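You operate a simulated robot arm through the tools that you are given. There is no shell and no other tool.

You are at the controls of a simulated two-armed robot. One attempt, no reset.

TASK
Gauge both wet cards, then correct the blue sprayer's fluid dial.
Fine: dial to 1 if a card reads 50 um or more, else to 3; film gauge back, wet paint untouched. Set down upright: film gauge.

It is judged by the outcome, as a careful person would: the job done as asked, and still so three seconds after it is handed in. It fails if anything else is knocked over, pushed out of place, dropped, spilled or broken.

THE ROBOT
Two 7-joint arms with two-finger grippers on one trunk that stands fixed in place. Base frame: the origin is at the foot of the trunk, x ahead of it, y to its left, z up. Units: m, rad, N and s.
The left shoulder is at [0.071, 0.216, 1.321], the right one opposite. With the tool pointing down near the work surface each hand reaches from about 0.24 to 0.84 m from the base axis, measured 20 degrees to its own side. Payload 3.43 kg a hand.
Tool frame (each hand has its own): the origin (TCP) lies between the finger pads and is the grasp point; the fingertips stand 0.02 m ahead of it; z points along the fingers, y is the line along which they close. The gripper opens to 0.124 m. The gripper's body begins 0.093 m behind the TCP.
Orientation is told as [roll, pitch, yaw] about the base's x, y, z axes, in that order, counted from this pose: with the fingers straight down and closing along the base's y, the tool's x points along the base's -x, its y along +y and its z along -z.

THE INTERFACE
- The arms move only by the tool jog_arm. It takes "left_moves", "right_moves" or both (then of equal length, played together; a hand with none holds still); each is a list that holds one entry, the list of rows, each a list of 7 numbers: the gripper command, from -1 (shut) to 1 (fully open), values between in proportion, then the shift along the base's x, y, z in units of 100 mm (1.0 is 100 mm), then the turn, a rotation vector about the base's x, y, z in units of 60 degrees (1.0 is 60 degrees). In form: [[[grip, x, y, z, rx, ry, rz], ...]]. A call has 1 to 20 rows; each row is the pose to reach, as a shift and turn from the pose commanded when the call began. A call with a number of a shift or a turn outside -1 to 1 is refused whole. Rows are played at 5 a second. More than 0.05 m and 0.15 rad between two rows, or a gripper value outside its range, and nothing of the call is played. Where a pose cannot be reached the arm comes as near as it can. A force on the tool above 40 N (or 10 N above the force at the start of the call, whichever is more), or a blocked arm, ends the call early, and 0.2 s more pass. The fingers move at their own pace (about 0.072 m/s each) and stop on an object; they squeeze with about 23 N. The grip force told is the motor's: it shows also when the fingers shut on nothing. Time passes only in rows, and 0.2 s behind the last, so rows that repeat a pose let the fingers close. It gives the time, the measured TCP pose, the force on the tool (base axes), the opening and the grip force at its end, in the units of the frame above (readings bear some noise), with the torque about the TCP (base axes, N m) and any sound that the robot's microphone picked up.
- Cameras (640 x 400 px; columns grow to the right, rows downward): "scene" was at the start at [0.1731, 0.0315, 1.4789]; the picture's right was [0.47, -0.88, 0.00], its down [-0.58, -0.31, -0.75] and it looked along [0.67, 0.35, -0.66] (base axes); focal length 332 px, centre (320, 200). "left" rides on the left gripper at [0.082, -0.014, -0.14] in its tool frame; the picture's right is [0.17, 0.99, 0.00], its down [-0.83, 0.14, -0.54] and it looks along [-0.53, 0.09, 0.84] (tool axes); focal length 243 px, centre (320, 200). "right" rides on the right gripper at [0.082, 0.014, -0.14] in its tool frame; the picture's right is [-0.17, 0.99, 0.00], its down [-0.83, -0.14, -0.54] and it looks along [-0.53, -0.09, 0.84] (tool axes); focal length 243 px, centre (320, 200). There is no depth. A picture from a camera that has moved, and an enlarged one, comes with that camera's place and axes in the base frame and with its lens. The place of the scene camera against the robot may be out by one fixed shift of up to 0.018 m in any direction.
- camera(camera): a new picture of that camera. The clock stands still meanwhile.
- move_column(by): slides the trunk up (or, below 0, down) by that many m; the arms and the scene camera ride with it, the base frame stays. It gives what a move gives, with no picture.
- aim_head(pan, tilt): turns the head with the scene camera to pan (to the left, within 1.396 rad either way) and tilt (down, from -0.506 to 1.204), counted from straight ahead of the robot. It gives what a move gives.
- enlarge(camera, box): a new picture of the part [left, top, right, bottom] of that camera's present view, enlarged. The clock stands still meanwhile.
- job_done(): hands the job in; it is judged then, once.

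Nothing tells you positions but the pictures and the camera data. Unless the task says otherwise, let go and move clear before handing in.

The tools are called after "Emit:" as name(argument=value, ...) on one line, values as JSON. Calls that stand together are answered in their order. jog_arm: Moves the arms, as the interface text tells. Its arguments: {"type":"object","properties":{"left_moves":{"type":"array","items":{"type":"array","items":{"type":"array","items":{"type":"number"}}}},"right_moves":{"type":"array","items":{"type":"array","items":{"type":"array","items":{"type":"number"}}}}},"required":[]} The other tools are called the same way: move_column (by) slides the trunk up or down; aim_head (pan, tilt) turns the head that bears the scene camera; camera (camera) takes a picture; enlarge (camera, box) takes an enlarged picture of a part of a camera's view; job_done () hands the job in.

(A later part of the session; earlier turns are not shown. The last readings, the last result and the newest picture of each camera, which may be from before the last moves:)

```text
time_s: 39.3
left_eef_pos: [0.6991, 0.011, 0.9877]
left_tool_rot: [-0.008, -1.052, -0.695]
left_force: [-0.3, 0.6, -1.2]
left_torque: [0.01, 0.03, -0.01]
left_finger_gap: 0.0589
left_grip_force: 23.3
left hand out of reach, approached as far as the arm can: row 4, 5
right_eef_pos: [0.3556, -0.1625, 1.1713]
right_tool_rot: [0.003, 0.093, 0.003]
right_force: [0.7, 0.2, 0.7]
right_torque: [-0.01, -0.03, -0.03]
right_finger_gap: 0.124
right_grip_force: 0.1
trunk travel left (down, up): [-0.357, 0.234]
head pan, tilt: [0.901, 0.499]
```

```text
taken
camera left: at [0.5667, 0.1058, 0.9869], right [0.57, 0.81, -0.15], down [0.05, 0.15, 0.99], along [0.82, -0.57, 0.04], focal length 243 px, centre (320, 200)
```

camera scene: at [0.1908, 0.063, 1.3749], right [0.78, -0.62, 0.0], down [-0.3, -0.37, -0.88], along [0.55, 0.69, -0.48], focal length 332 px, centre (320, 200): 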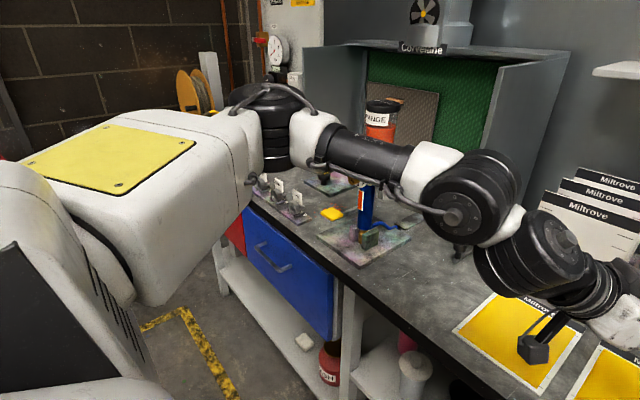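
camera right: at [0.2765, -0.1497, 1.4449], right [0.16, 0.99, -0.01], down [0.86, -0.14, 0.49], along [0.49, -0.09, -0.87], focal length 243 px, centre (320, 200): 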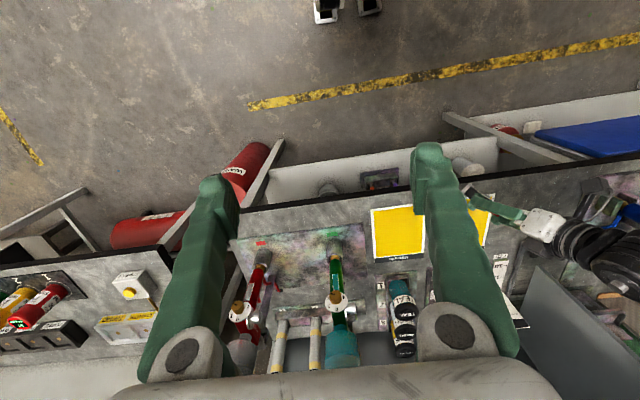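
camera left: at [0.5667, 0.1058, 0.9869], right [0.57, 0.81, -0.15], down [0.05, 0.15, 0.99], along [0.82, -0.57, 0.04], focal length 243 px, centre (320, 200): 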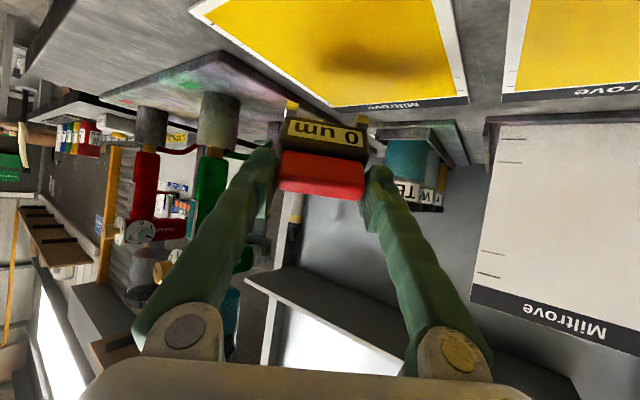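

The steeper grip works at working height too. So I'll take the gauge back to its home spot, set it down, re-grip it at a steep tilt and then gauge the cards. First I'll lift and back off.

Emit:
jog_arm(left_moves=[[[-1, -0.05, 0.05, 0.4, 0, 0, 0], [-1, -0.3, 0.35, 0.65, 0, 0, 0], [-1, -0.55, 0.7, 0.85, 0, 0, 0], [-1, -0.75, 1.0, 1.0, 0, 0, 0]]])

Emit:
jog_arm(left_moves=[[[-1, 0.0, 0.2, 0, 0.085, 0.1, 0], [-1, 0.0, 0.4, 0, 0.17, 0.2, 0], [-1, 0.0, 0.6, 0, 0.255, 0.3, 0], [-1, 0.0, 0.8, 0, 0.34, 0.4, 0], [-1, 0.0, 1.0, 0, 0.425, 0.5, 0], [-1, 0.0, 1.0, 0, 0.4625, 0.5485, 0]]])

Emit:
jog_arm(left_moves=[[[-1, 0.0, 0.2, 0, 0, 0, 0.12], [-1, 0.0, 0.4, 0, 0, 0, 0.24], [-1, 0.0, 0.6, 0, 0, 0, 0.36], [-1, 0.0, 0.8, 0, 0, 0, 0.48], [-1, 0.0, 1.0, 0, 0, 0, 0.596], [-1, 0.0, 1.0, 0, 0, 0, 0.596]]])

Emit:
camera(camera="scene")

```text
time_s: 40.3
left_eef_pos: [0.6217, 0.1116, 1.089]
left_tool_rot: [-0.005, -1.051, -0.695]
left_force: [-0.1, 0.5, -2.0]
left_torque: [0.03, 0.0, -0.01]
left_finger_gap: 0.0592
left_grip_force: 22.2
right_eef_pos: [0.3549, -0.1637, 1.1717]
right_tool_rot: [0.005, 0.094, 0.001]
right_force: [-0.2, 0.3, -0.1]
right_torque: [-0.04, -0.04, -0.01]
right_finger_gap: 0.1238
right_grip_force: 0.1
trunk travel left (down, up): [-0.357, 0.234]
head pan, tilt: [0.901, 0.499]
```

```text
time_s: 41.7
left_eef_pos: [0.6233, 0.2115, 1.0881]
left_tool_rot: [-0.004, -0.296, -0.697]
left_force: [0.4, 0.9, -0.8]
left_torque: [0.04, -0.01, 0.02]
left_finger_gap: 0.0589
left_grip_force: 23.1
right_eef_pos: [0.3566, -0.1631, 1.1717]
right_tool_rot: [0.004, 0.093, 0.002]
right_force: [0.9, -0.2, 0.1]
right_torque: [0.01, -0.01, 0.01]
right_finger_gap: 0.1241
right_grip_force: 0.0
trunk travel left (down, up): [-0.357, 0.234]
head pan, tilt: [0.901, 0.499]
```

```text
time_s: 43.1
left_eef_pos: [0.6241, 0.3111, 1.0874]
left_tool_rot: [-0.001, -0.297, -0.071]
left_force: [0.3, 0.1, -1.4]
left_torque: [0.02, -0.01, 0.02]
left_finger_gap: 0.0586
left_grip_force: 22.9
right_eef_pos: [0.3558, -0.1637, 1.1722]
right_tool_rot: [0.004, 0.096, 0.002]
right_force: [0.2, -0.5, -0.2]
right_torque: [-0.01, 0.02, -0.04]
right_finger_gap: 0.124
right_grip_force: 0.0
trunk travel left (down, up): [-0.357, 0.234]
head pan, tilt: [0.901, 0.499]
```

```text
taken
camera scene: at [0.1906, 0.0635, 1.375], right [0.78, -0.62, 0.0], down [-0.3, -0.38, -0.88], along [0.55, 0.69, -0.48], focal length 332 px, centre (320, 200)
```

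scene: 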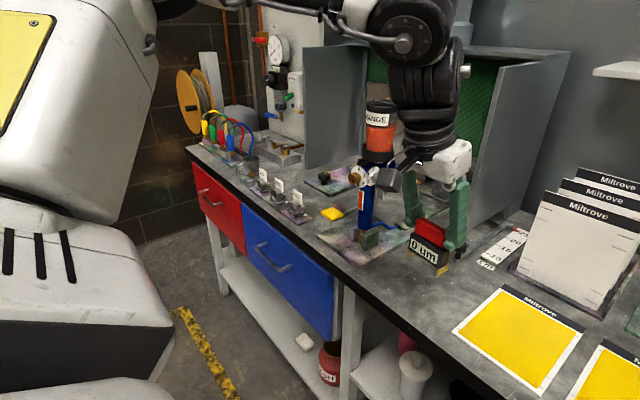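

There's a yellow tint around the gauge's feet, so I'll check closely whether that is paint or just the card behind.

Emit:
enlarge(camera="scene", box=[390, 190, 490, 290])

Emit:
enlarge(camera="left", box=[220, 50, 420, 250])

Emit:
enlarge(camera="scene", box=[440, 270, 640, 400])

```text
4.00 times, centred on (440, 240) of scene
camera zoom: at [0.1906, 0.0635, 1.375], right [0.78, -0.62, 0.0], down [-0.3, -0.38, -0.88], along [0.55, 0.69, -0.48], focal length 1329 px, centre (-160, 40)
```

zoom: 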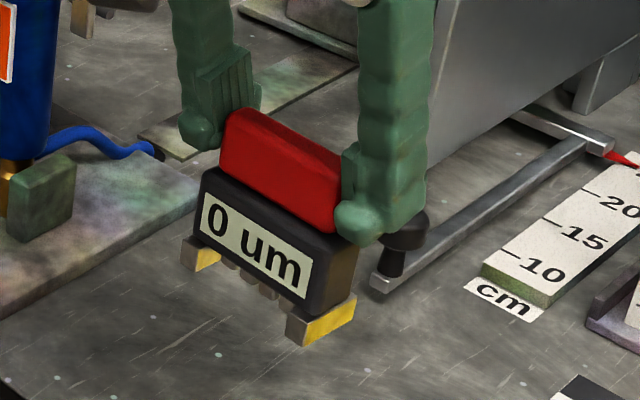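

```text
2.00 times, centred on (320, 150) of left
camera zoom: at [0.5043, 0.3066, 1.1979], right [-0.09, 0.99, -0.05], down [0.64, 0.09, 0.76], along [0.76, 0.03, -0.65], focal length 485 px, centre (320, 300)
```

zoom: 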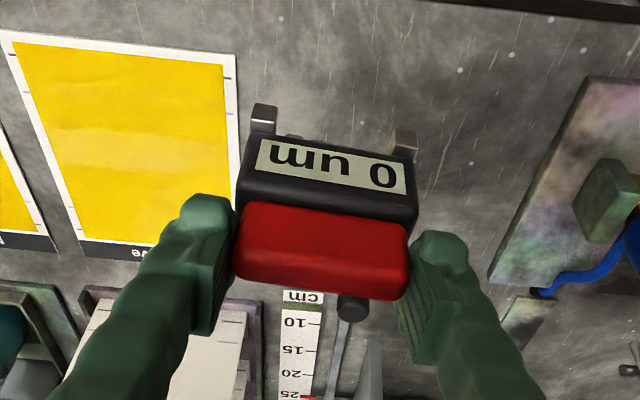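

```text
3.08 times, centred on (540, 335) of scene
camera zoom: at [0.1906, 0.0635, 1.375], right [0.78, -0.62, 0.0], down [-0.3, -0.38, -0.88], along [0.55, 0.69, -0.48], focal length 1022 px, centre (-357, -215)
```

zoom: 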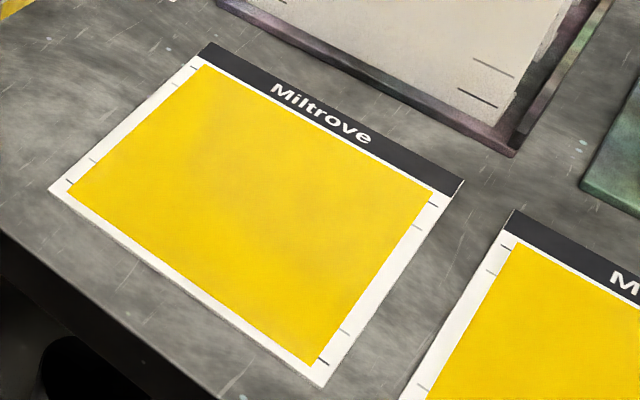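

The tint is only on the side faces turned toward the yellow card, so it's a reflection in the metal, and both cards look unmarked. Now I'll move over the home spot.

Emit:
jog_arm(left_moves=[[[-1, 0.3, 0.1, -0.2, 0, 0, 0], [-1, 0.6, 0.2, -0.4, 0, 0, 0], [-1, 0.82, 0.31, -0.6, 0, 0, 0], [-1, 0.82, 0.31, -0.87, 0, 0, 0], [-1, 0.82, 0.31, -0.87, 0, 0, 0]]])

Emit:
aim_head(pan=0.485, tilt=0.65)

Emit:
camera(camera="scene")

Emit:
camera(camera="left")

```text
time_s: 44.3
left_eef_pos: [0.7037, 0.3422, 1.0023]
left_tool_rot: [-0.001, -0.298, -0.072]
left_force: [-0.5, -0.2, -1.5]
left_torque: [-0.01, -0.01, 0.01]
left_finger_gap: 0.0586
left_grip_force: 23.2
right_eef_pos: [0.355, -0.1637, 1.1718]
right_tool_rot: [0.004, 0.094, 0.003]
right_force: [-0.8, 0.7, -0.3]
right_torque: [-0.02, -0.03, 0.0]
right_finger_gap: 0.1241
right_grip_force: 0.1
trunk travel left (down, up): [-0.357, 0.234]
head pan, tilt: [0.901, 0.499]
```

```text
time_s: 45.2
left_eef_pos: [0.7045, 0.3425, 1.0013]
left_tool_rot: [-0.002, -0.298, -0.072]
left_force: [-0.6, -0.2, -0.2]
left_torque: [0.02, 0.02, 0.02]
left_finger_gap: 0.0592
left_grip_force: 23.2
right_eef_pos: [0.3558, -0.1621, 1.172]
right_tool_rot: [0.003, 0.095, 0.005]
right_force: [-0.5, -1.4, 0.1]
right_torque: [0.03, 0.01, -0.01]
right_finger_gap: 0.1239
right_grip_force: 0.1
trunk travel left (down, up): [-0.357, 0.234]
head pan, tilt: [0.485, 0.649]
```

```text
taken
camera scene: at [0.2108, 0.0329, 1.3616], right [0.47, -0.88, 0.0], down [-0.53, -0.28, -0.8], along [0.7, 0.37, -0.6], focal length 332 px, centre (320, 200)
```

scene: 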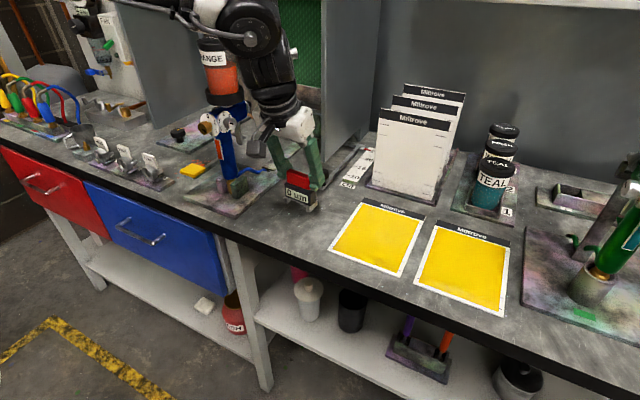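

```text
taken
camera left: at [0.5846, 0.3384, 1.1117], right [-0.08, 1.0, -0.05], down [0.64, 0.09, 0.76], along [0.76, 0.03, -0.65], focal length 243 px, centre (320, 200)
```

left: 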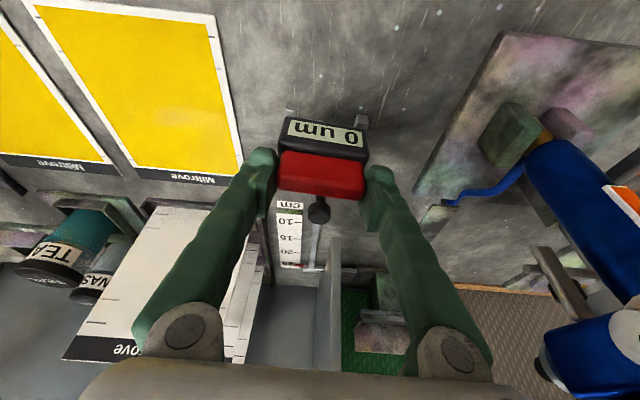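

Positioned over home. Lowering gently to the original height while watching the force.

Emit:
jog_arm(left_moves=[[[-1, 0.015, 0, -0.2, 0, 0, 0], [-1, 0.015, 0, -0.33, 0, 0, 0], [-1, 0.015, 0, -0.4, 0, 0, 0], [-1, 0.015, 0, -0.43, 0, 0, 0], [-1, 0.015, 0, -0.45, 0, 0, 0], [-1, 0.015, 0, -0.45, 0, 0, 0]]])

Emit:
enlarge(camera="left", box=[220, 50, 420, 250])

Emit:
enlarge(camera="scene", box=[250, 130, 350, 230])

```text
time_s: 46.6
left_eef_pos: [0.7066, 0.3422, 0.9564]
left_tool_rot: [-0.002, -0.3, -0.074]
left_force: [-0.9, 2.1, 3.2]
left_torque: [-0.01, 0.09, -0.04]
left_finger_gap: 0.0588
left_grip_force: 22.6
right_eef_pos: [0.3539, -0.1648, 1.1718]
right_tool_rot: [0.003, 0.091, 0.003]
right_force: [0.5, 0.9, -0.6]
right_torque: [0.02, -0.03, 0.0]
right_finger_gap: 0.1242
right_grip_force: 0.1
trunk travel left (down, up): [-0.357, 0.234]
head pan, tilt: [0.485, 0.649]
```

```text
2.00 times, centred on (320, 150) of left
camera zoom: at [0.5869, 0.3387, 1.0671], right [-0.08, 1.0, -0.05], down [0.64, 0.09, 0.76], along [0.76, 0.03, -0.65], focal length 485 px, centre (320, 300)
```

zoom: 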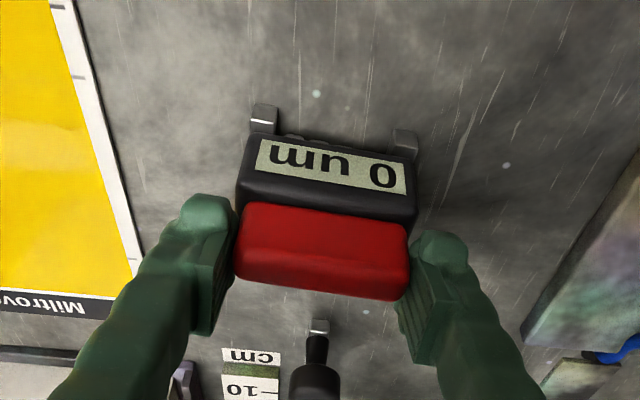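

```text
4.00 times, centred on (300, 180) of scene
camera zoom: at [0.2102, 0.0328, 1.3617], right [0.47, -0.88, 0.0], down [-0.53, -0.28, -0.8], along [0.7, 0.37, -0.6], focal length 1329 px, centre (400, 280)
```

zoom: 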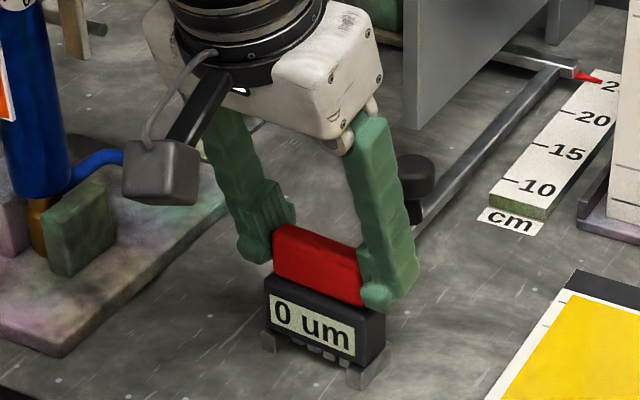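

Contact is made (about 3 N upward) and the gauge sits level at home. I'll open the fingers a little on both sides.

Emit:
jog_arm(left_moves=[[[-0.05, 0, 0, 0, 0, 0, 0], [0.1, 0, 0, 0, 0, 0, 0], [0.35, 0, 0, 0, 0, 0, 0], [0.35, 0, 0, 0, 0, 0, 0]]])

Emit:
enlarge(camera="left", box=[220, 50, 420, 250])

Emit:
enlarge(camera="scene", box=[250, 130, 350, 230])

```text
time_s: 47.6
left_eef_pos: [0.7073, 0.343, 0.9563]
left_tool_rot: [-0.002, -0.299, -0.074]
left_force: [0.7, 0.1, -0.1]
left_torque: [0.01, 0.01, 0.04]
left_finger_gap: 0.0835
left_grip_force: 0.0
right_eef_pos: [0.355, -0.1622, 1.1701]
right_tool_rot: [0.004, 0.094, 0.004]
right_force: [0.1, 0.7, 0.1]
right_torque: [-0.01, 0.0, 0.02]
right_finger_gap: 0.1241
right_grip_force: 0.0
trunk travel left (down, up): [-0.357, 0.234]
head pan, tilt: [0.485, 0.649]
```

```text
2.00 times, centred on (320, 150) of left
camera zoom: at [0.5871, 0.3385, 1.0667], right [-0.08, 1.0, -0.05], down [0.64, 0.09, 0.76], along [0.76, 0.03, -0.65], focal length 485 px, centre (320, 300)
```

zoom: 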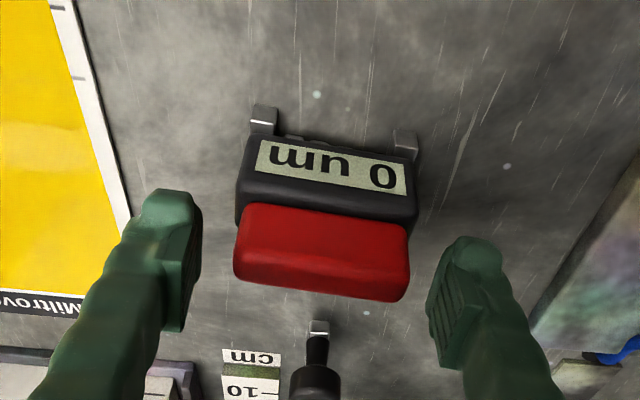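

```text
4.00 times, centred on (300, 180) of scene
camera zoom: at [0.2107, 0.0328, 1.3616], right [0.47, -0.88, 0.0], down [-0.53, -0.28, -0.8], along [0.7, 0.37, -0.6], focal length 1329 px, centre (400, 280)
```

zoom: 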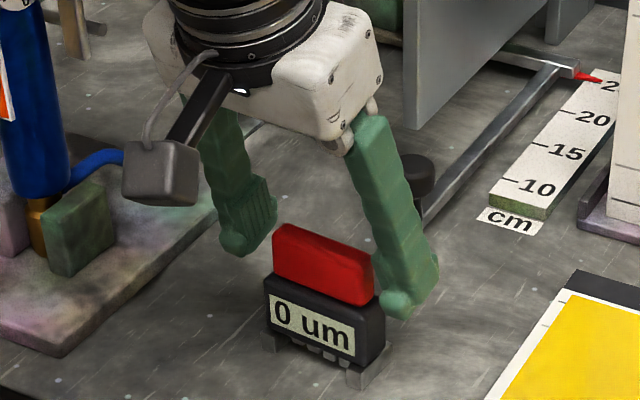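

The gauge stands free at home. I'll now swing the hand to the steep tilt around the handle, with the fingers beside the gauge and clear of it.

Emit:
jog_arm(left_moves=[[[0.6, 0, 0, 0, 0, 0, 0], [0.6, 0, 0, 0.02, -0.009, -0.127, 0], [0.6, 0, 0, 0.02, -0.018, -0.254, 0], [0.6, 0, 0, 0.02, -0.027, -0.381, 0]]])

Emit:
enlarge(camera="scene", box=[220, 100, 360, 240])

```text
time_s: 48.6
left_eef_pos: [0.7055, 0.342, 0.9594]
left_tool_rot: [-0.002, -0.703, -0.074]
left_force: [-0.7, 0.3, 0.9]
left_torque: [0.0, 0.0, -0.04]
left_finger_gap: 0.0989
left_grip_force: 0.1
right_eef_pos: [0.3543, -0.1622, 1.1722]
right_tool_rot: [-0.001, 0.094, 0.002]
right_force: [-0.6, -0.2, -0.1]
right_torque: [-0.03, -0.01, 0.01]
right_finger_gap: 0.124
right_grip_force: 0.0
trunk travel left (down, up): [-0.357, 0.234]
head pan, tilt: [0.485, 0.649]
```

```text
2.86 times, centred on (290, 170) of scene
camera zoom: at [0.2103, 0.0335, 1.3617], right [0.47, -0.88, 0.0], down [-0.53, -0.28, -0.8], along [0.7, 0.37, -0.6], focal length 949 px, centre (406, 286)
```

zoom: 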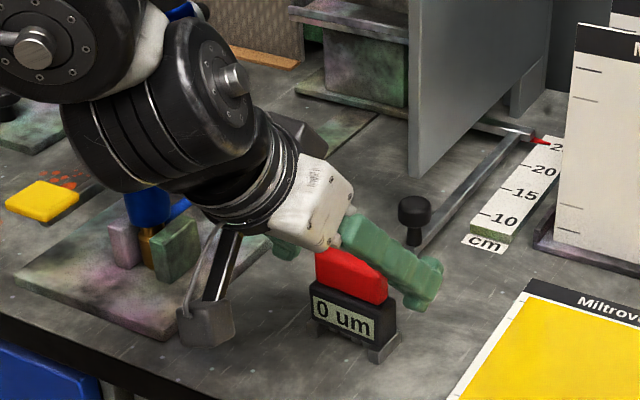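

The swing is clean so far. Finishing the tilt to 1.1 rad.

Emit:
jog_arm(left_moves=[[[0.6, 0, 0, 0, -0.009, -0.127, 0], [0.6, 0, 0, 0, -0.018, -0.254, 0], [0.6, 0, 0, 0, -0.027, -0.381, 0], [0.6, 0, 0, 0, -0.027, -0.381, 0]]])

Emit:
camera(camera="scene")

Emit:
camera(camera="left")

```text
time_s: 49.6
left_eef_pos: [0.7066, 0.3418, 0.9593]
left_tool_rot: [0.006, -1.1, -0.08]
left_force: [-1.2, 1.0, -1.3]
left_torque: [-0.02, 0.0, -0.01]
left_finger_gap: 0.0988
left_grip_force: 0.0
right_eef_pos: [0.3558, -0.1631, 1.1699]
right_tool_rot: [0.001, 0.095, 0.003]
right_force: [-0.9, -0.3, -0.1]
right_torque: [0.05, 0.03, 0.01]
right_finger_gap: 0.124
right_grip_force: 0.1
trunk travel left (down, up): [-0.357, 0.234]
head pan, tilt: [0.485, 0.649]
```

```text
taken
camera scene: at [0.2105, 0.0323, 1.3617], right [0.47, -0.88, 0.0], down [-0.53, -0.28, -0.8], along [0.7, 0.37, -0.6], focal length 332 px, centre (320, 200)
```

scene: 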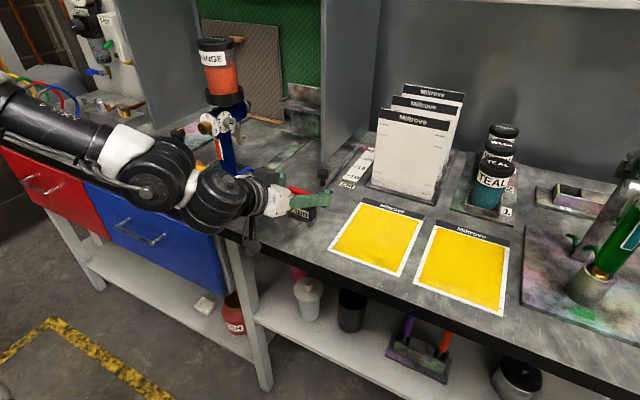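

```text
taken
camera left: at [0.5444, 0.3409, 0.9497], right [0.0, 0.99, -0.14], down [-0.09, 0.14, 0.99], along [1.0, 0.02, 0.09], focal length 243 px, centre (320, 200)
```

left: 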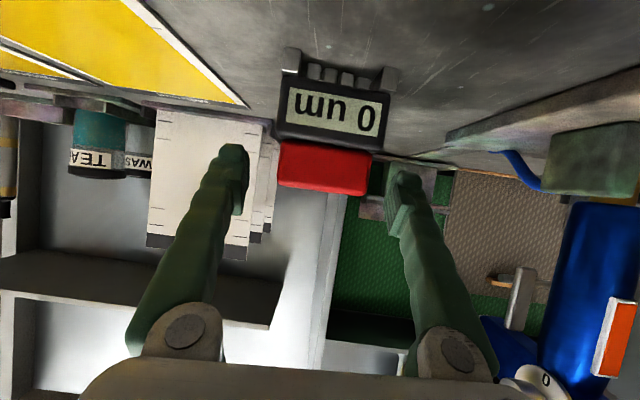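

From this level view I can measure the gauge: bench about 0.876, black body 0.894 to 0.930, red handle 0.930 to 0.959, and it's centred between the fingers. I'll lower 5 mm and grip.

Emit:
jog_arm(left_moves=[[[0.6, 0, 0, -0.05, 0, 0, 0], [0.2, 0, 0.005, -0.05, 0, 0, 0], [-0.2, 0, 0.005, -0.05, 0, 0, 0], [-1, 0, 0.005, -0.05, 0, 0, 0], [-1, 0, 0.005, -0.05, 0, 0, 0], [-1, 0, 0.005, -0.05, 0, 0, 0], [-1, 0, 0.005, -0.05, 0, 0, 0]]])

Emit:
camera(camera="left")

Emit:
enlarge(camera="scene", box=[230, 130, 350, 240])

```text
time_s: 51.2
left_eef_pos: [0.7059, 0.3428, 0.9542]
left_tool_rot: [0.004, -1.099, -0.079]
left_force: [0.7, -0.8, 1.6]
left_torque: [0.01, -0.02, 0.0]
left_finger_gap: 0.0587
left_grip_force: 23.2
right_eef_pos: [0.3552, -0.1628, 1.1705]
right_tool_rot: [0.004, 0.094, 0.003]
right_force: [0.5, -0.4, -0.1]
right_torque: [-0.03, 0.03, 0.03]
right_finger_gap: 0.1241
right_grip_force: 0.1
trunk travel left (down, up): [-0.357, 0.234]
head pan, tilt: [0.485, 0.649]
```

```text
taken
camera left: at [0.5444, 0.342, 0.9449], right [0.0, 0.99, -0.15], down [-0.09, 0.15, 0.99], along [1.0, 0.01, 0.09], focal length 243 px, centre (320, 200)
```

left: 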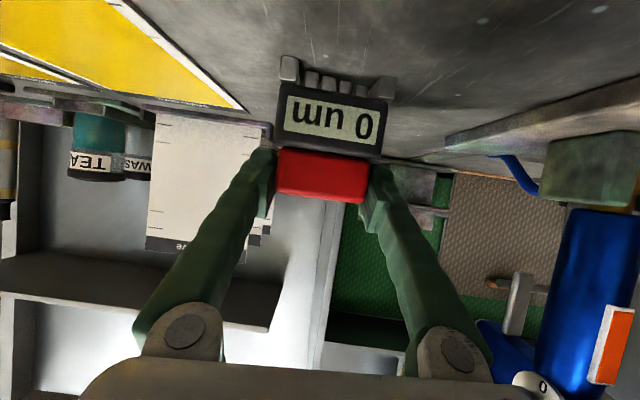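

```text
3.64 times, centred on (290, 185) of scene
camera zoom: at [0.2106, 0.0326, 1.3617], right [0.47, -0.88, 0.0], down [-0.53, -0.28, -0.8], along [0.7, 0.37, -0.6], focal length 1208 px, centre (429, 254)
```

zoom: 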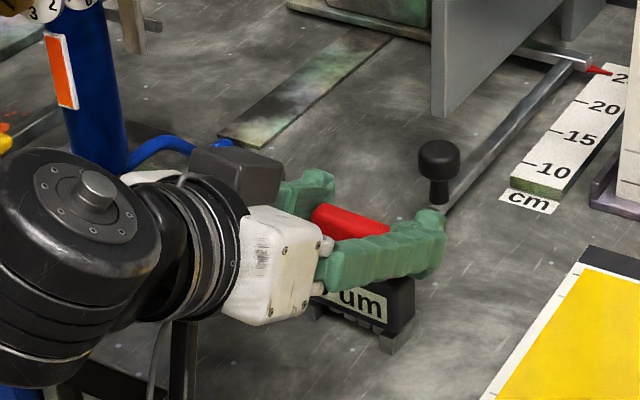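

The gauge is gripped again. I'll lift it 5 cm and check the grip before carrying it to the right.

Emit:
jog_arm(left_moves=[[[-1, 0, 0, 0.1, 0, 0, 0], [-1, 0, 0, 0.3, 0, 0, 0], [-1, 0, 0, 0.5, 0, 0, 0], [-1, 0, -0.3, 0.6, 0, 0, 0], [-1, -0.1, -0.6, 0.6, 0, 0, 0], [-1, -0.2, -1.0, 0.6, 0, 0, 0]]])

Emit:
camera(camera="left")

Emit:
camera(camera="scene")

```text
time_s: 52.6
left_eef_pos: [0.6863, 0.2413, 1.0128]
left_tool_rot: [0.008, -1.1, -0.082]
left_force: [0.1, -0.2, -1.7]
left_torque: [0.03, 0.03, 0.03]
left_finger_gap: 0.0583
left_grip_force: 22.8
right_eef_pos: [0.3563, -0.1646, 1.1711]
right_tool_rot: [0.006, 0.095, 0.004]
right_force: [-0.2, -0.5, 0.6]
right_torque: [0.09, 0.02, 0.0]
right_finger_gap: 0.1237
right_grip_force: 0.0
trunk travel left (down, up): [-0.357, 0.234]
head pan, tilt: [0.485, 0.649]
```

```text
taken
camera left: at [0.5247, 0.2401, 1.0047], right [0.0, 0.99, -0.14], down [-0.09, 0.14, 0.99], along [1.0, 0.01, 0.09], focal length 243 px, centre (320, 200)
```

left: 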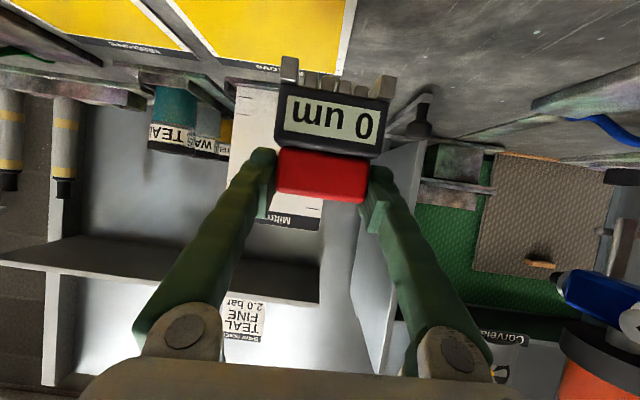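

```text
taken
camera scene: at [0.2115, 0.0303, 1.3615], right [0.47, -0.88, 0.0], down [-0.54, -0.28, -0.8], along [0.7, 0.37, -0.6], focal length 332 px, centre (320, 200)
```

scene: 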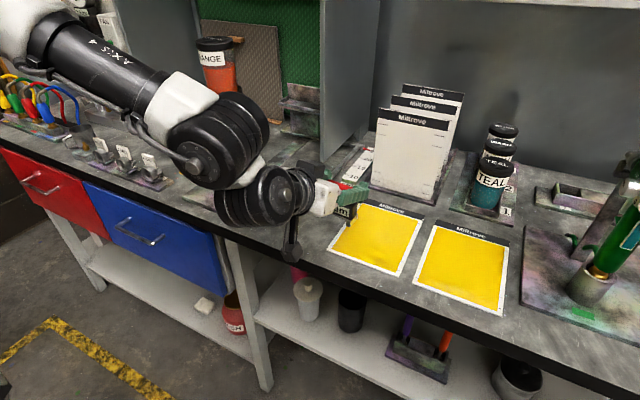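

The grip holds and the display is plainly readable in the left camera. I'll move over the centre of the left card.

Emit:
jog_arm(left_moves=[[[-1, 0.1, -0.25, 0, 0, 0, 0], [-1, 0.2, -0.5, 0, 0, 0, 0], [-1, 0.34, -0.71, 0, 0, 0, 0], [-1, 0.34, -0.71, 0, 0, 0, 0]]])

Emit:
camera(camera="left")

Emit:
camera(camera="scene")

```text
time_s: 53.6
left_eef_pos: [0.7202, 0.1715, 1.0118]
left_tool_rot: [0.006, -1.098, -0.083]
left_force: [0.0, 0.3, -0.3]
left_torque: [0.03, 0.03, 0.02]
left_finger_gap: 0.0588
left_grip_force: 23.1
right_eef_pos: [0.3553, -0.1636, 1.1708]
right_tool_rot: [0.002, 0.094, 0.004]
right_force: [0.3, -0.5, -1.2]
right_torque: [0.01, -0.01, -0.02]
right_finger_gap: 0.1241
right_grip_force: 0.1
trunk travel left (down, up): [-0.357, 0.234]
head pan, tilt: [0.485, 0.649]
```

```text
taken
camera left: at [0.5588, 0.1704, 1.0027], right [0.0, 0.99, -0.14], down [-0.09, 0.14, 0.99], along [1.0, 0.02, 0.09], focal length 243 px, centre (320, 200)
```

left: 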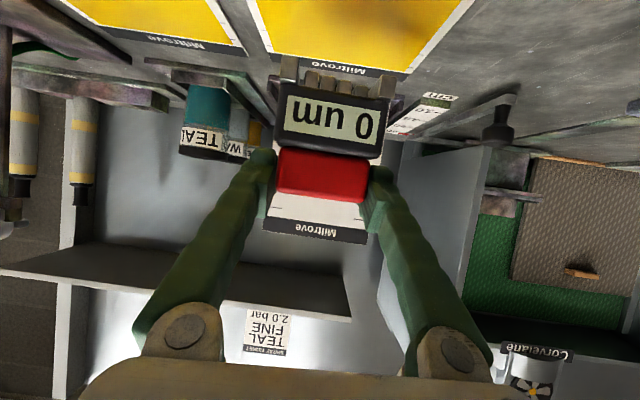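

```text
taken
camera scene: at [0.2102, 0.0321, 1.3617], right [0.47, -0.88, 0.0], down [-0.53, -0.28, -0.8], along [0.7, 0.37, -0.6], focal length 332 px, centre (320, 200)
```

scene: 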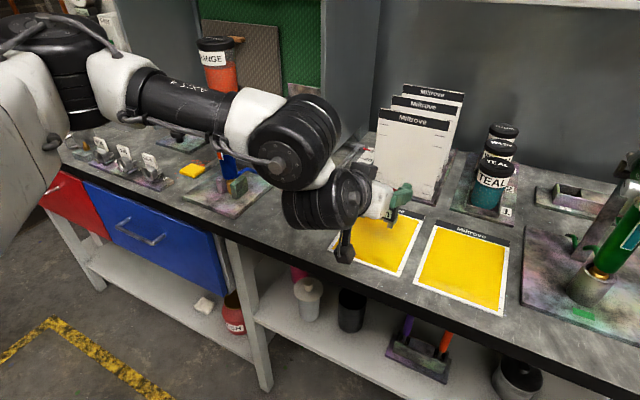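

I'm over the middle of the left card. I'll come down in small steps and watch the display at each, staying off the paint as long as possible.

Emit:
jog_arm(left_moves=[[[-1, 0, 0, -0.15, 0, 0, 0], [-1, 0, 0, -0.3, 0, 0, 0], [-1, 0, 0, -0.4, 0, 0, 0], [-1, 0, 0, -0.4, 0, 0, 0]]])

Emit:
camera(camera="left")

Emit:
enlarge(camera="scene", box=[320, 150, 460, 290])

```text
time_s: 54.6
left_eef_pos: [0.7214, 0.1724, 0.9719]
left_tool_rot: [0.003, -1.099, -0.079]
left_force: [0.6, 0.0, -1.8]
left_torque: [-0.02, 0.02, 0.01]
left_finger_gap: 0.0585
left_grip_force: 23.1
right_eef_pos: [0.3544, -0.1628, 1.1713]
right_tool_rot: [0.004, 0.095, 0.003]
right_force: [-0.1, -0.6, 0.5]
right_torque: [0.02, -0.01, 0.03]
right_finger_gap: 0.1242
right_grip_force: 0.0
trunk travel left (down, up): [-0.357, 0.234]
head pan, tilt: [0.485, 0.649]
```

```text
taken
camera left: at [0.5588, 0.1713, 0.9631], right [0.0, 0.99, -0.15], down [-0.09, 0.14, 0.99], along [1.0, 0.02, 0.09], focal length 243 px, centre (320, 200)
```

left: 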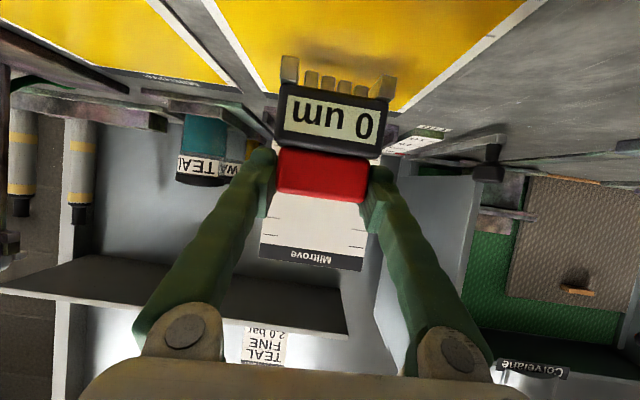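

```text
2.86 times, centred on (390, 220) of scene
camera zoom: at [0.2107, 0.0326, 1.3616], right [0.47, -0.88, 0.0], down [-0.53, -0.28, -0.8], along [0.7, 0.37, -0.6], focal length 949 px, centre (120, 143)
```

zoom: 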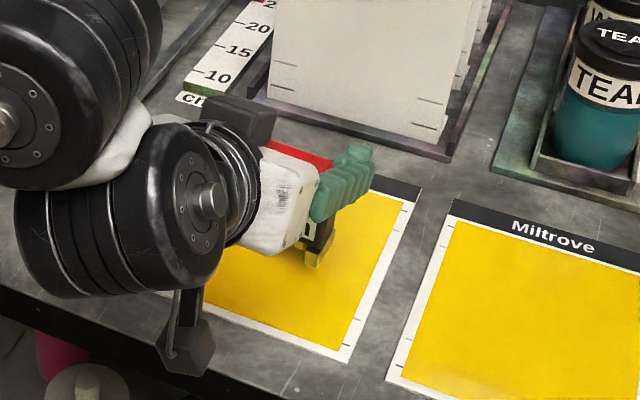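

Display still reads 0, about 18 mm above the paint. Coming down further in small steps.

Emit:
jog_arm(left_moves=[[[-1, 0, 0, -0.05, 0, 0, 0], [-1, 0, 0, -0.1, 0, 0, 0], [-1, 0, 0, -0.1, 0, 0, 0], [-1, 0, 0, -0.1, 0, 0, 0]]])

Emit:
enlarge(camera="left", box=[220, 30, 420, 230])

```text
time_s: 55.6
left_eef_pos: [0.7208, 0.1722, 0.9624]
left_tool_rot: [0.003, -1.097, -0.08]
left_force: [-0.1, -0.5, -0.5]
left_torque: [-0.03, 0.02, 0.02]
left_finger_gap: 0.0584
left_grip_force: 22.4
right_eef_pos: [0.3551, -0.162, 1.1727]
right_tool_rot: [0.003, 0.094, 0.002]
right_force: [0.2, 0.0, 0.0]
right_torque: [0.01, 0.0, 0.01]
right_finger_gap: 0.1241
right_grip_force: 0.0
trunk travel left (down, up): [-0.357, 0.234]
head pan, tilt: [0.485, 0.649]
```

```text
2.00 times, centred on (320, 130) of left
camera zoom: at [0.5586, 0.1711, 0.9536], right [0.0, 0.99, -0.15], down [-0.09, 0.15, 0.99], along [1.0, 0.02, 0.09], focal length 485 px, centre (320, 340)
```

zoom: 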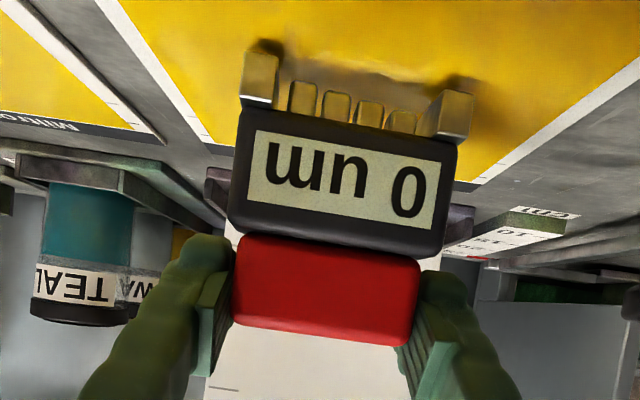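

Still 0, only a few millimetres up now. I'll go down in 1–2 mm steps.

Emit:
jog_arm(left_moves=[[[-1, 0, 0, -0.02, 0, 0, 0], [-1, 0, 0, -0.035, 0, 0, 0], [-1, 0, 0, -0.035, 0, 0, 0], [-1, 0, 0, -0.035, 0, 0, 0]]])

Emit:
enlarge(camera="left", box=[220, 30, 420, 230])

```text
time_s: 56.6
left_eef_pos: [0.7197, 0.172, 0.9598]
left_tool_rot: [0.003, -1.099, -0.079]
left_force: [-0.2, 0.1, -0.6]
left_torque: [-0.02, -0.03, 0.02]
left_finger_gap: 0.0585
left_grip_force: 23.1
right_eef_pos: [0.3561, -0.1627, 1.1719]
right_tool_rot: [0.004, 0.093, 0.002]
right_force: [-0.7, -0.7, 0.4]
right_torque: [0.02, 0.05, -0.03]
right_finger_gap: 0.1242
right_grip_force: 0.0
trunk travel left (down, up): [-0.357, 0.234]
head pan, tilt: [0.485, 0.649]
```

```text
2.00 times, centred on (320, 130) of left
camera zoom: at [0.5591, 0.1706, 0.9506], right [0.0, 0.99, -0.15], down [-0.09, 0.15, 0.99], along [1.0, 0.01, 0.09], focal length 485 px, centre (320, 340)
```

zoom: 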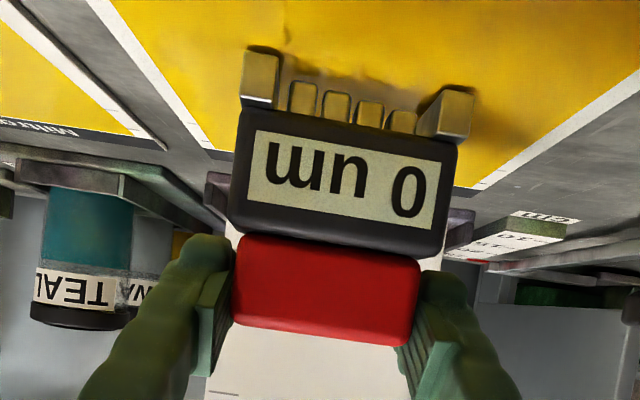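

Still 0 and no contact force. I'll take the next small steps to a light touch.

Emit:
jog_arm(left_moves=[[[-1, 0, 0, -0.01, 0, 0, 0], [-1, 0, 0, -0.02, 0, 0, 0], [-1, 0, 0, -0.02, 0, 0, 0], [-1, 0, 0, -0.02, 0, 0, 0]]])

Emit:
enlarge(camera="left", box=[220, 30, 420, 230])

```text
time_s: 57.6
left_eef_pos: [0.7207, 0.1726, 0.958]
left_tool_rot: [0.004, -1.1, -0.078]
left_force: [-0.2, -0.3, -0.5]
left_torque: [0.03, 0.04, -0.02]
left_finger_gap: 0.0586
left_grip_force: 22.9
right_eef_pos: [0.3566, -0.1635, 1.1713]
right_tool_rot: [0.002, 0.094, 0.003]
right_force: [-0.1, 0.5, 0.8]
right_torque: [0.0, -0.02, 0.01]
right_finger_gap: 0.1241
right_grip_force: 0.1
trunk travel left (down, up): [-0.357, 0.234]
head pan, tilt: [0.485, 0.649]
```

```text
2.00 times, centred on (320, 130) of left
camera zoom: at [0.5597, 0.1715, 0.9491], right [0.0, 0.99, -0.15], down [-0.09, 0.15, 0.99], along [1.0, 0.02, 0.09], focal length 485 px, centre (320, 340)
```

zoom: 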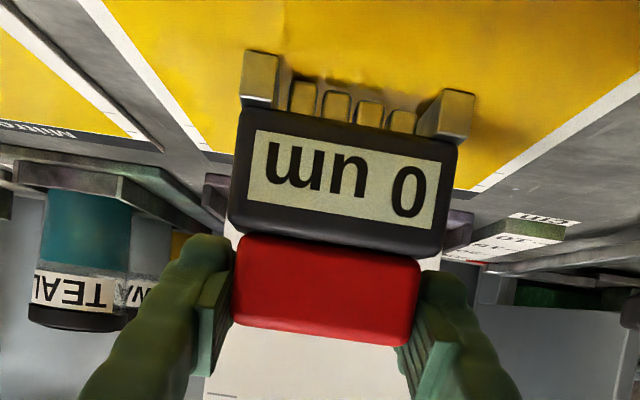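

The feet are just about at the film. One more small step, held for a second.

Emit:
jog_arm(left_moves=[[[-1, 0, 0, -0.008, 0, 0, 0], [-1, 0, 0, -0.016, 0, 0, 0], [-1, 0, 0, -0.022, 0, 0, 0], [-1, 0, 0, -0.022, 0, 0, 0], [-1, 0, 0, -0.022, 0, 0, 0], [-1, 0, 0, -0.022, 0, 0, 0]]])

Emit:
enlarge(camera="left", box=[220, 30, 420, 230])

```text
time_s: 59.0
left_eef_pos: [0.7211, 0.1721, 0.9574]
left_tool_rot: [0.001, -1.102, -0.078]
left_force: [2.6, -0.2, 6.8]
left_torque: [0.0, -0.05, -0.02]
left_finger_gap: 0.0585
left_grip_force: 23.4
right_eef_pos: [0.3547, -0.1638, 1.1714]
right_tool_rot: [0.004, 0.093, 0.003]
right_force: [-0.3, -0.1, -1.1]
right_torque: [-0.01, 0.02, 0.01]
right_finger_gap: 0.1243
right_grip_force: 0.1
trunk travel left (down, up): [-0.357, 0.234]
head pan, tilt: [0.485, 0.649]
```

```text
2.00 times, centred on (320, 130) of left
camera zoom: at [0.5592, 0.171, 0.9478], right [0.0, 0.99, -0.15], down [-0.09, 0.15, 0.98], along [1.0, 0.02, 0.09], focal length 485 px, centre (320, 340)
```

zoom: 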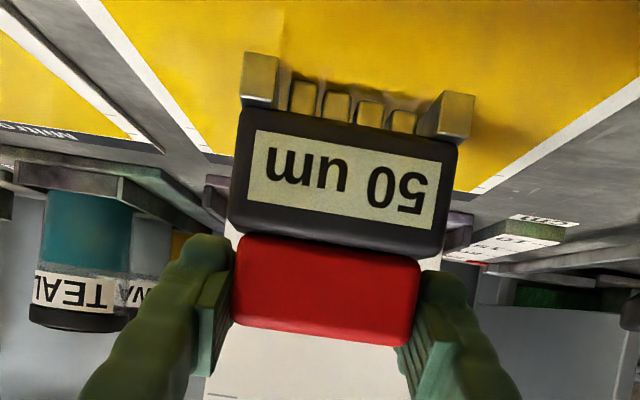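

The display changed on contact. I'll zoom to read it exactly.

Emit:
enlarge(camera="left", box=[280, 85, 370, 150])

```text
6.15 times, centred on (325, 118) of left
camera zoom: at [0.5592, 0.171, 0.9478], right [0.0, 0.99, -0.15], down [-0.09, 0.15, 0.98], along [1.0, 0.02, 0.09], focal length 1493 px, centre (289, 708)
```

zoom: 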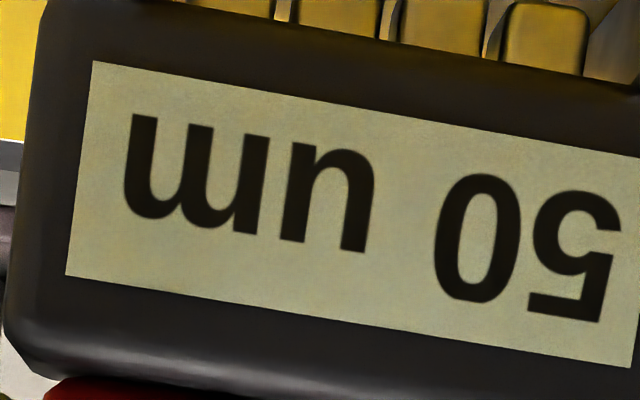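

It reads 50 um. I'll hold briefly to make sure the value is settled.

Emit:
jog_arm(left_moves=[[[-1, 0, 0, 0, 0, 0, 0], [-1, 0, 0, 0, 0, 0, 0], [-1, 0, 0, 0, 0, 0, 0]]])

Emit:
enlarge(camera="left", box=[280, 85, 370, 150])

```text
time_s: 59.8
left_eef_pos: [0.7195, 0.172, 0.9564]
left_tool_rot: [0.004, -1.101, -0.077]
left_force: [3.1, -1.0, 9.6]
left_torque: [-0.03, -0.15, 0.03]
left_finger_gap: 0.0584
left_grip_force: 22.7
right_eef_pos: [0.3557, -0.1628, 1.1723]
right_tool_rot: [0.004, 0.092, 0.004]
right_force: [0.6, -1.3, 0.0]
right_torque: [-0.02, 0.01, -0.01]
right_finger_gap: 0.1241
right_grip_force: 0.0
trunk travel left (down, up): [-0.357, 0.234]
head pan, tilt: [0.485, 0.649]
```

```text
6.15 times, centred on (325, 118) of left
camera zoom: at [0.5591, 0.171, 0.9477], right [0.0, 0.99, -0.15], down [-0.09, 0.15, 0.98], along [1.0, 0.02, 0.09], focal length 1493 px, centre (289, 708)
```

zoom: 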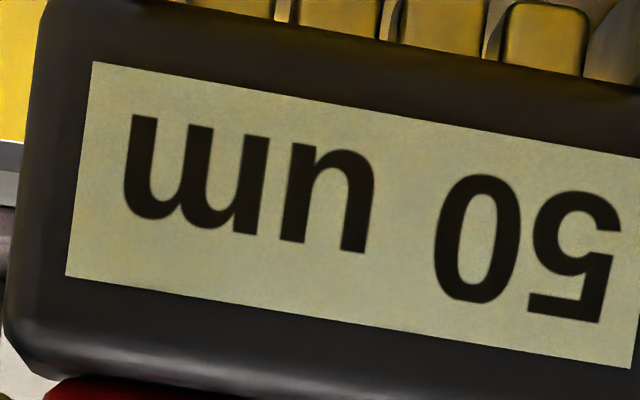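

Left card reads a steady 50 um. I'll lift the gauge straight up off the film.

Emit:
jog_arm(left_moves=[[[-1, 0, 0, 0.05, 0, 0, 0], [-1, 0, 0, 0.15, 0, 0, 0], [-1, 0, 0, 0.35, 0, 0, 0], [-1, 0, 0, 0.6, 0, 0, 0], [-1, 0, 0, 0.6, 0, 0, 0]]])

Emit:
camera(camera="left")

Emit:
enlarge(camera="scene", box=[320, 150, 520, 320])

```text
time_s: 61.0
left_eef_pos: [0.7217, 0.1717, 1.0148]
left_tool_rot: [0.003, -1.097, -0.076]
left_force: [-0.3, 0.6, -0.9]
left_torque: [0.01, 0.05, -0.02]
left_finger_gap: 0.0585
left_grip_force: 22.5
right_eef_pos: [0.3555, -0.1637, 1.1702]
right_tool_rot: [0.003, 0.094, 0.004]
right_force: [-0.1, -0.5, 0.5]
right_torque: [0.0, 0.01, 0.02]
right_finger_gap: 0.1239
right_grip_force: 0.0
trunk travel left (down, up): [-0.357, 0.234]
head pan, tilt: [0.485, 0.649]
```

```text
taken
camera left: at [0.5598, 0.1712, 1.0075], right [0.0, 0.99, -0.15], down [-0.09, 0.15, 0.99], along [1.0, 0.01, 0.09], focal length 243 px, centre (320, 200)
```

left: 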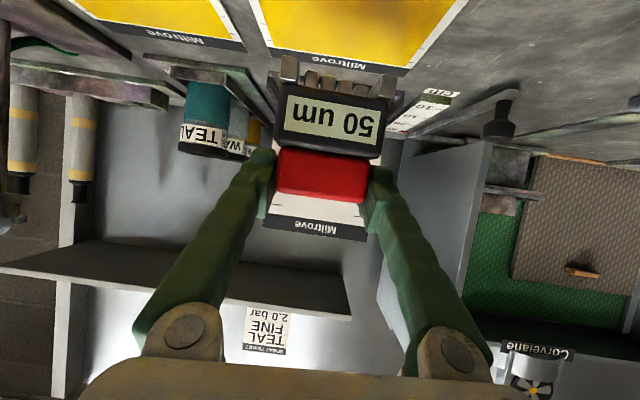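

```text
2.35 times, centred on (420, 235) of scene
camera zoom: at [0.211, 0.0329, 1.3615], right [0.47, -0.88, 0.0], down [-0.53, -0.28, -0.8], along [0.7, 0.37, -0.6], focal length 782 px, centre (85, 118)
```

zoom: 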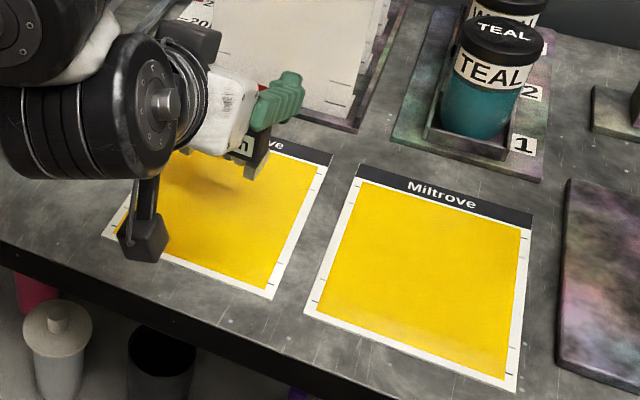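

Card looks unmarked and the gauge holds its reading. Now I'll yaw the hand to reach the right card.

Emit:
jog_arm(left_moves=[[[-1, 0, 0, 0, 0, 0, -0.115], [-1, 0, 0, 0, 0, 0, -0.23], [-1, 0, 0, 0, 0, 0, -0.345], [-1, 0, 0, 0, 0, 0, -0.46], [-1, 0, 0, 0, 0, 0, -0.575], [-1, 0, 0, 0, 0, 0, -0.69], [-1, 0, 0, 0, 0, 0, -0.69]]])

Emit:
jog_arm(left_moves=[[[-1, 0, -0.25, 0, 0, 0, 0], [-1, -0.05, -0.5, 0, 0, 0, 0], [-1, -0.1, -0.75, 0, 0, 0, 0], [-1, -0.1, -1.0, 0, 0, 0, 0]]])

Emit:
camera(camera="scene")

```text
time_s: 62.6
left_eef_pos: [0.7206, 0.1729, 1.0175]
left_tool_rot: [0.005, -1.101, -0.804]
left_force: [0.3, 0.7, -0.5]
left_torque: [-0.02, 0.02, 0.01]
left_finger_gap: 0.0582
left_grip_force: 22.7
right_eef_pos: [0.3557, -0.1639, 1.1712]
right_tool_rot: [0.004, 0.093, 0.004]
right_force: [0.3, 0.1, -0.4]
right_torque: [0.02, 0.02, 0.0]
right_finger_gap: 0.124
right_grip_force: 0.1
trunk travel left (down, up): [-0.357, 0.234]
head pan, tilt: [0.485, 0.649]
```

```text
time_s: 63.6
left_eef_pos: [0.7111, 0.0735, 1.0146]
left_tool_rot: [0.007, -1.098, -0.802]
left_force: [-0.5, 0.4, -1.3]
left_torque: [0.03, 0.02, 0.06]
left_finger_gap: 0.0585
left_grip_force: 23.0
right_eef_pos: [0.3561, -0.1642, 1.1712]
right_tool_rot: [0.003, 0.095, 0.004]
right_force: [0.5, -0.7, -0.1]
right_torque: [0.04, 0.03, -0.01]
right_finger_gap: 0.124
right_grip_force: 0.0
trunk travel left (down, up): [-0.357, 0.234]
head pan, tilt: [0.485, 0.649]
```

```text
taken
camera scene: at [0.2111, 0.0317, 1.3616], right [0.47, -0.88, 0.0], down [-0.54, -0.28, -0.8], along [0.7, 0.37, -0.6], focal length 332 px, centre (320, 200)
```

scene: 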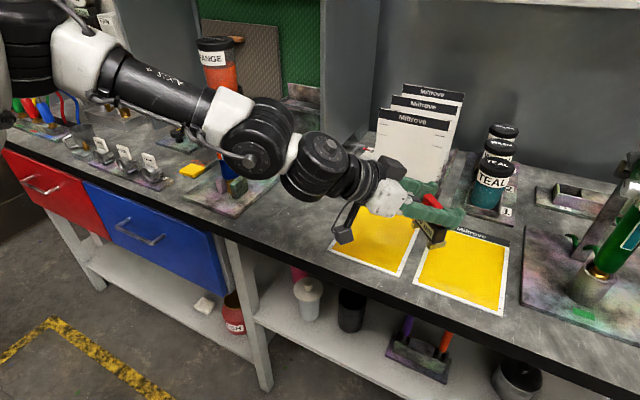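

Everything is clear. Moving on to the middle of the right card.

Emit:
jog_arm(left_moves=[[[-1, 0, -0.25, 0, 0, 0, 0], [-1, 0, -0.45, 0, 0, 0, 0], [-1, 0, -0.65, 0, 0, 0, 0], [-1, 0, -0.65, 0, 0, 0, 0]]])

Emit:
camera(camera="left")

Emit:
camera(camera="scene")

```text
time_s: 64.6
left_eef_pos: [0.7115, 0.0072, 1.0171]
left_tool_rot: [0.006, -1.099, -0.802]
left_force: [-0.8, 0.2, -0.6]
left_torque: [0.01, -0.01, 0.04]
left_finger_gap: 0.0584
left_grip_force: 23.2
right_eef_pos: [0.3553, -0.1627, 1.1714]
right_tool_rot: [0.003, 0.094, 0.003]
right_force: [0.1, 0.6, -0.2]
right_torque: [0.04, 0.0, -0.04]
right_finger_gap: 0.1239
right_grip_force: 0.1
trunk travel left (down, up): [-0.357, 0.234]
head pan, tilt: [0.485, 0.649]
```

```text
taken
camera left: at [0.5879, 0.1138, 1.0077], right [0.65, 0.74, -0.15], down [0.03, 0.17, 0.99], along [0.76, -0.65, 0.09], focal length 243 px, centre (320, 200)
```

left: 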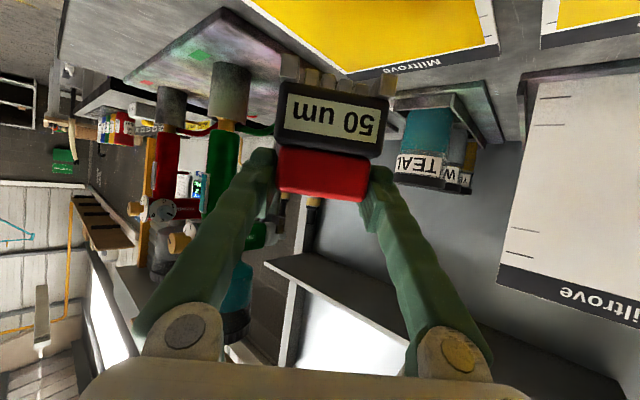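

```text
taken
camera scene: at [0.2104, 0.0325, 1.3617], right [0.47, -0.88, 0.0], down [-0.53, -0.28, -0.8], along [0.7, 0.37, -0.6], focal length 332 px, centre (320, 200)
```

scene: 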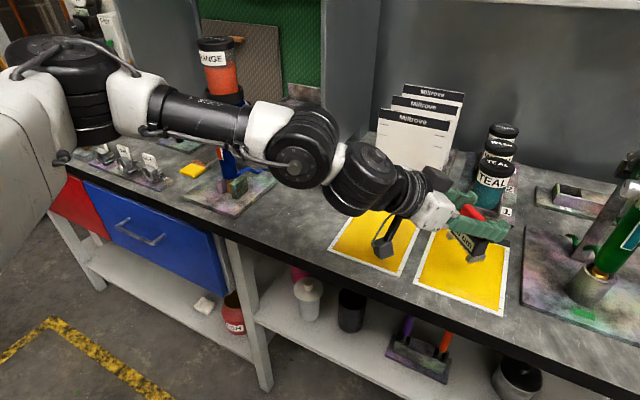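

The gauge is over the middle-left of the right card, fully inside the yellow. Descending in steps.

Emit:
jog_arm(left_moves=[[[-1, 0, 0, -0.15, 0, 0, 0], [-1, 0, 0, -0.3, 0, 0, 0], [-1, 0, 0, -0.42, 0, 0, 0], [-1, 0, 0, -0.42, 0, 0, 0]]])

Emit:
camera(camera="left")

Emit:
camera(camera="scene")

```text
time_s: 65.6
left_eef_pos: [0.7091, 0.007, 0.9749]
left_tool_rot: [0.006, -1.1, -0.799]
left_force: [0.1, 0.9, -0.3]
left_torque: [0.01, 0.0, 0.0]
left_finger_gap: 0.0581
left_grip_force: 23.6
right_eef_pos: [0.3554, -0.1632, 1.172]
right_tool_rot: [0.002, 0.094, 0.003]
right_force: [0.7, 1.2, 0.1]
right_torque: [0.02, 0.0, -0.01]
right_finger_gap: 0.1241
right_grip_force: 0.0
trunk travel left (down, up): [-0.357, 0.234]
head pan, tilt: [0.485, 0.649]
```

```text
taken
camera left: at [0.5878, 0.1134, 0.9652], right [0.65, 0.74, -0.15], down [0.03, 0.17, 0.99], along [0.76, -0.65, 0.09], focal length 243 px, centre (320, 200)
```

left: 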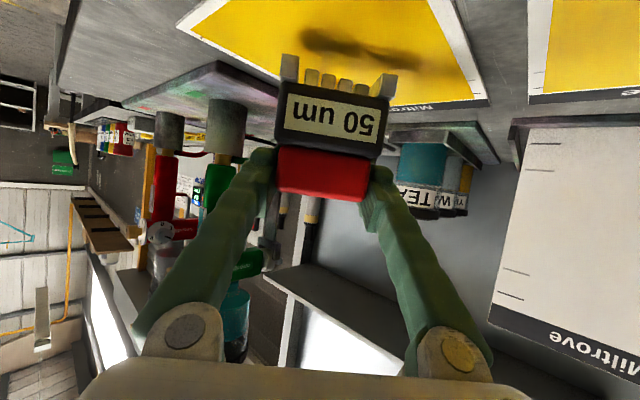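

```text
taken
camera scene: at [0.2106, 0.0327, 1.3616], right [0.47, -0.88, 0.0], down [-0.53, -0.28, -0.8], along [0.7, 0.37, -0.6], focal length 332 px, centre (320, 200)
```

scene: 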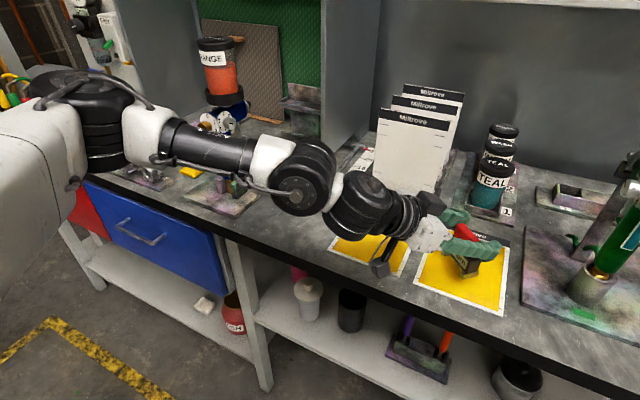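

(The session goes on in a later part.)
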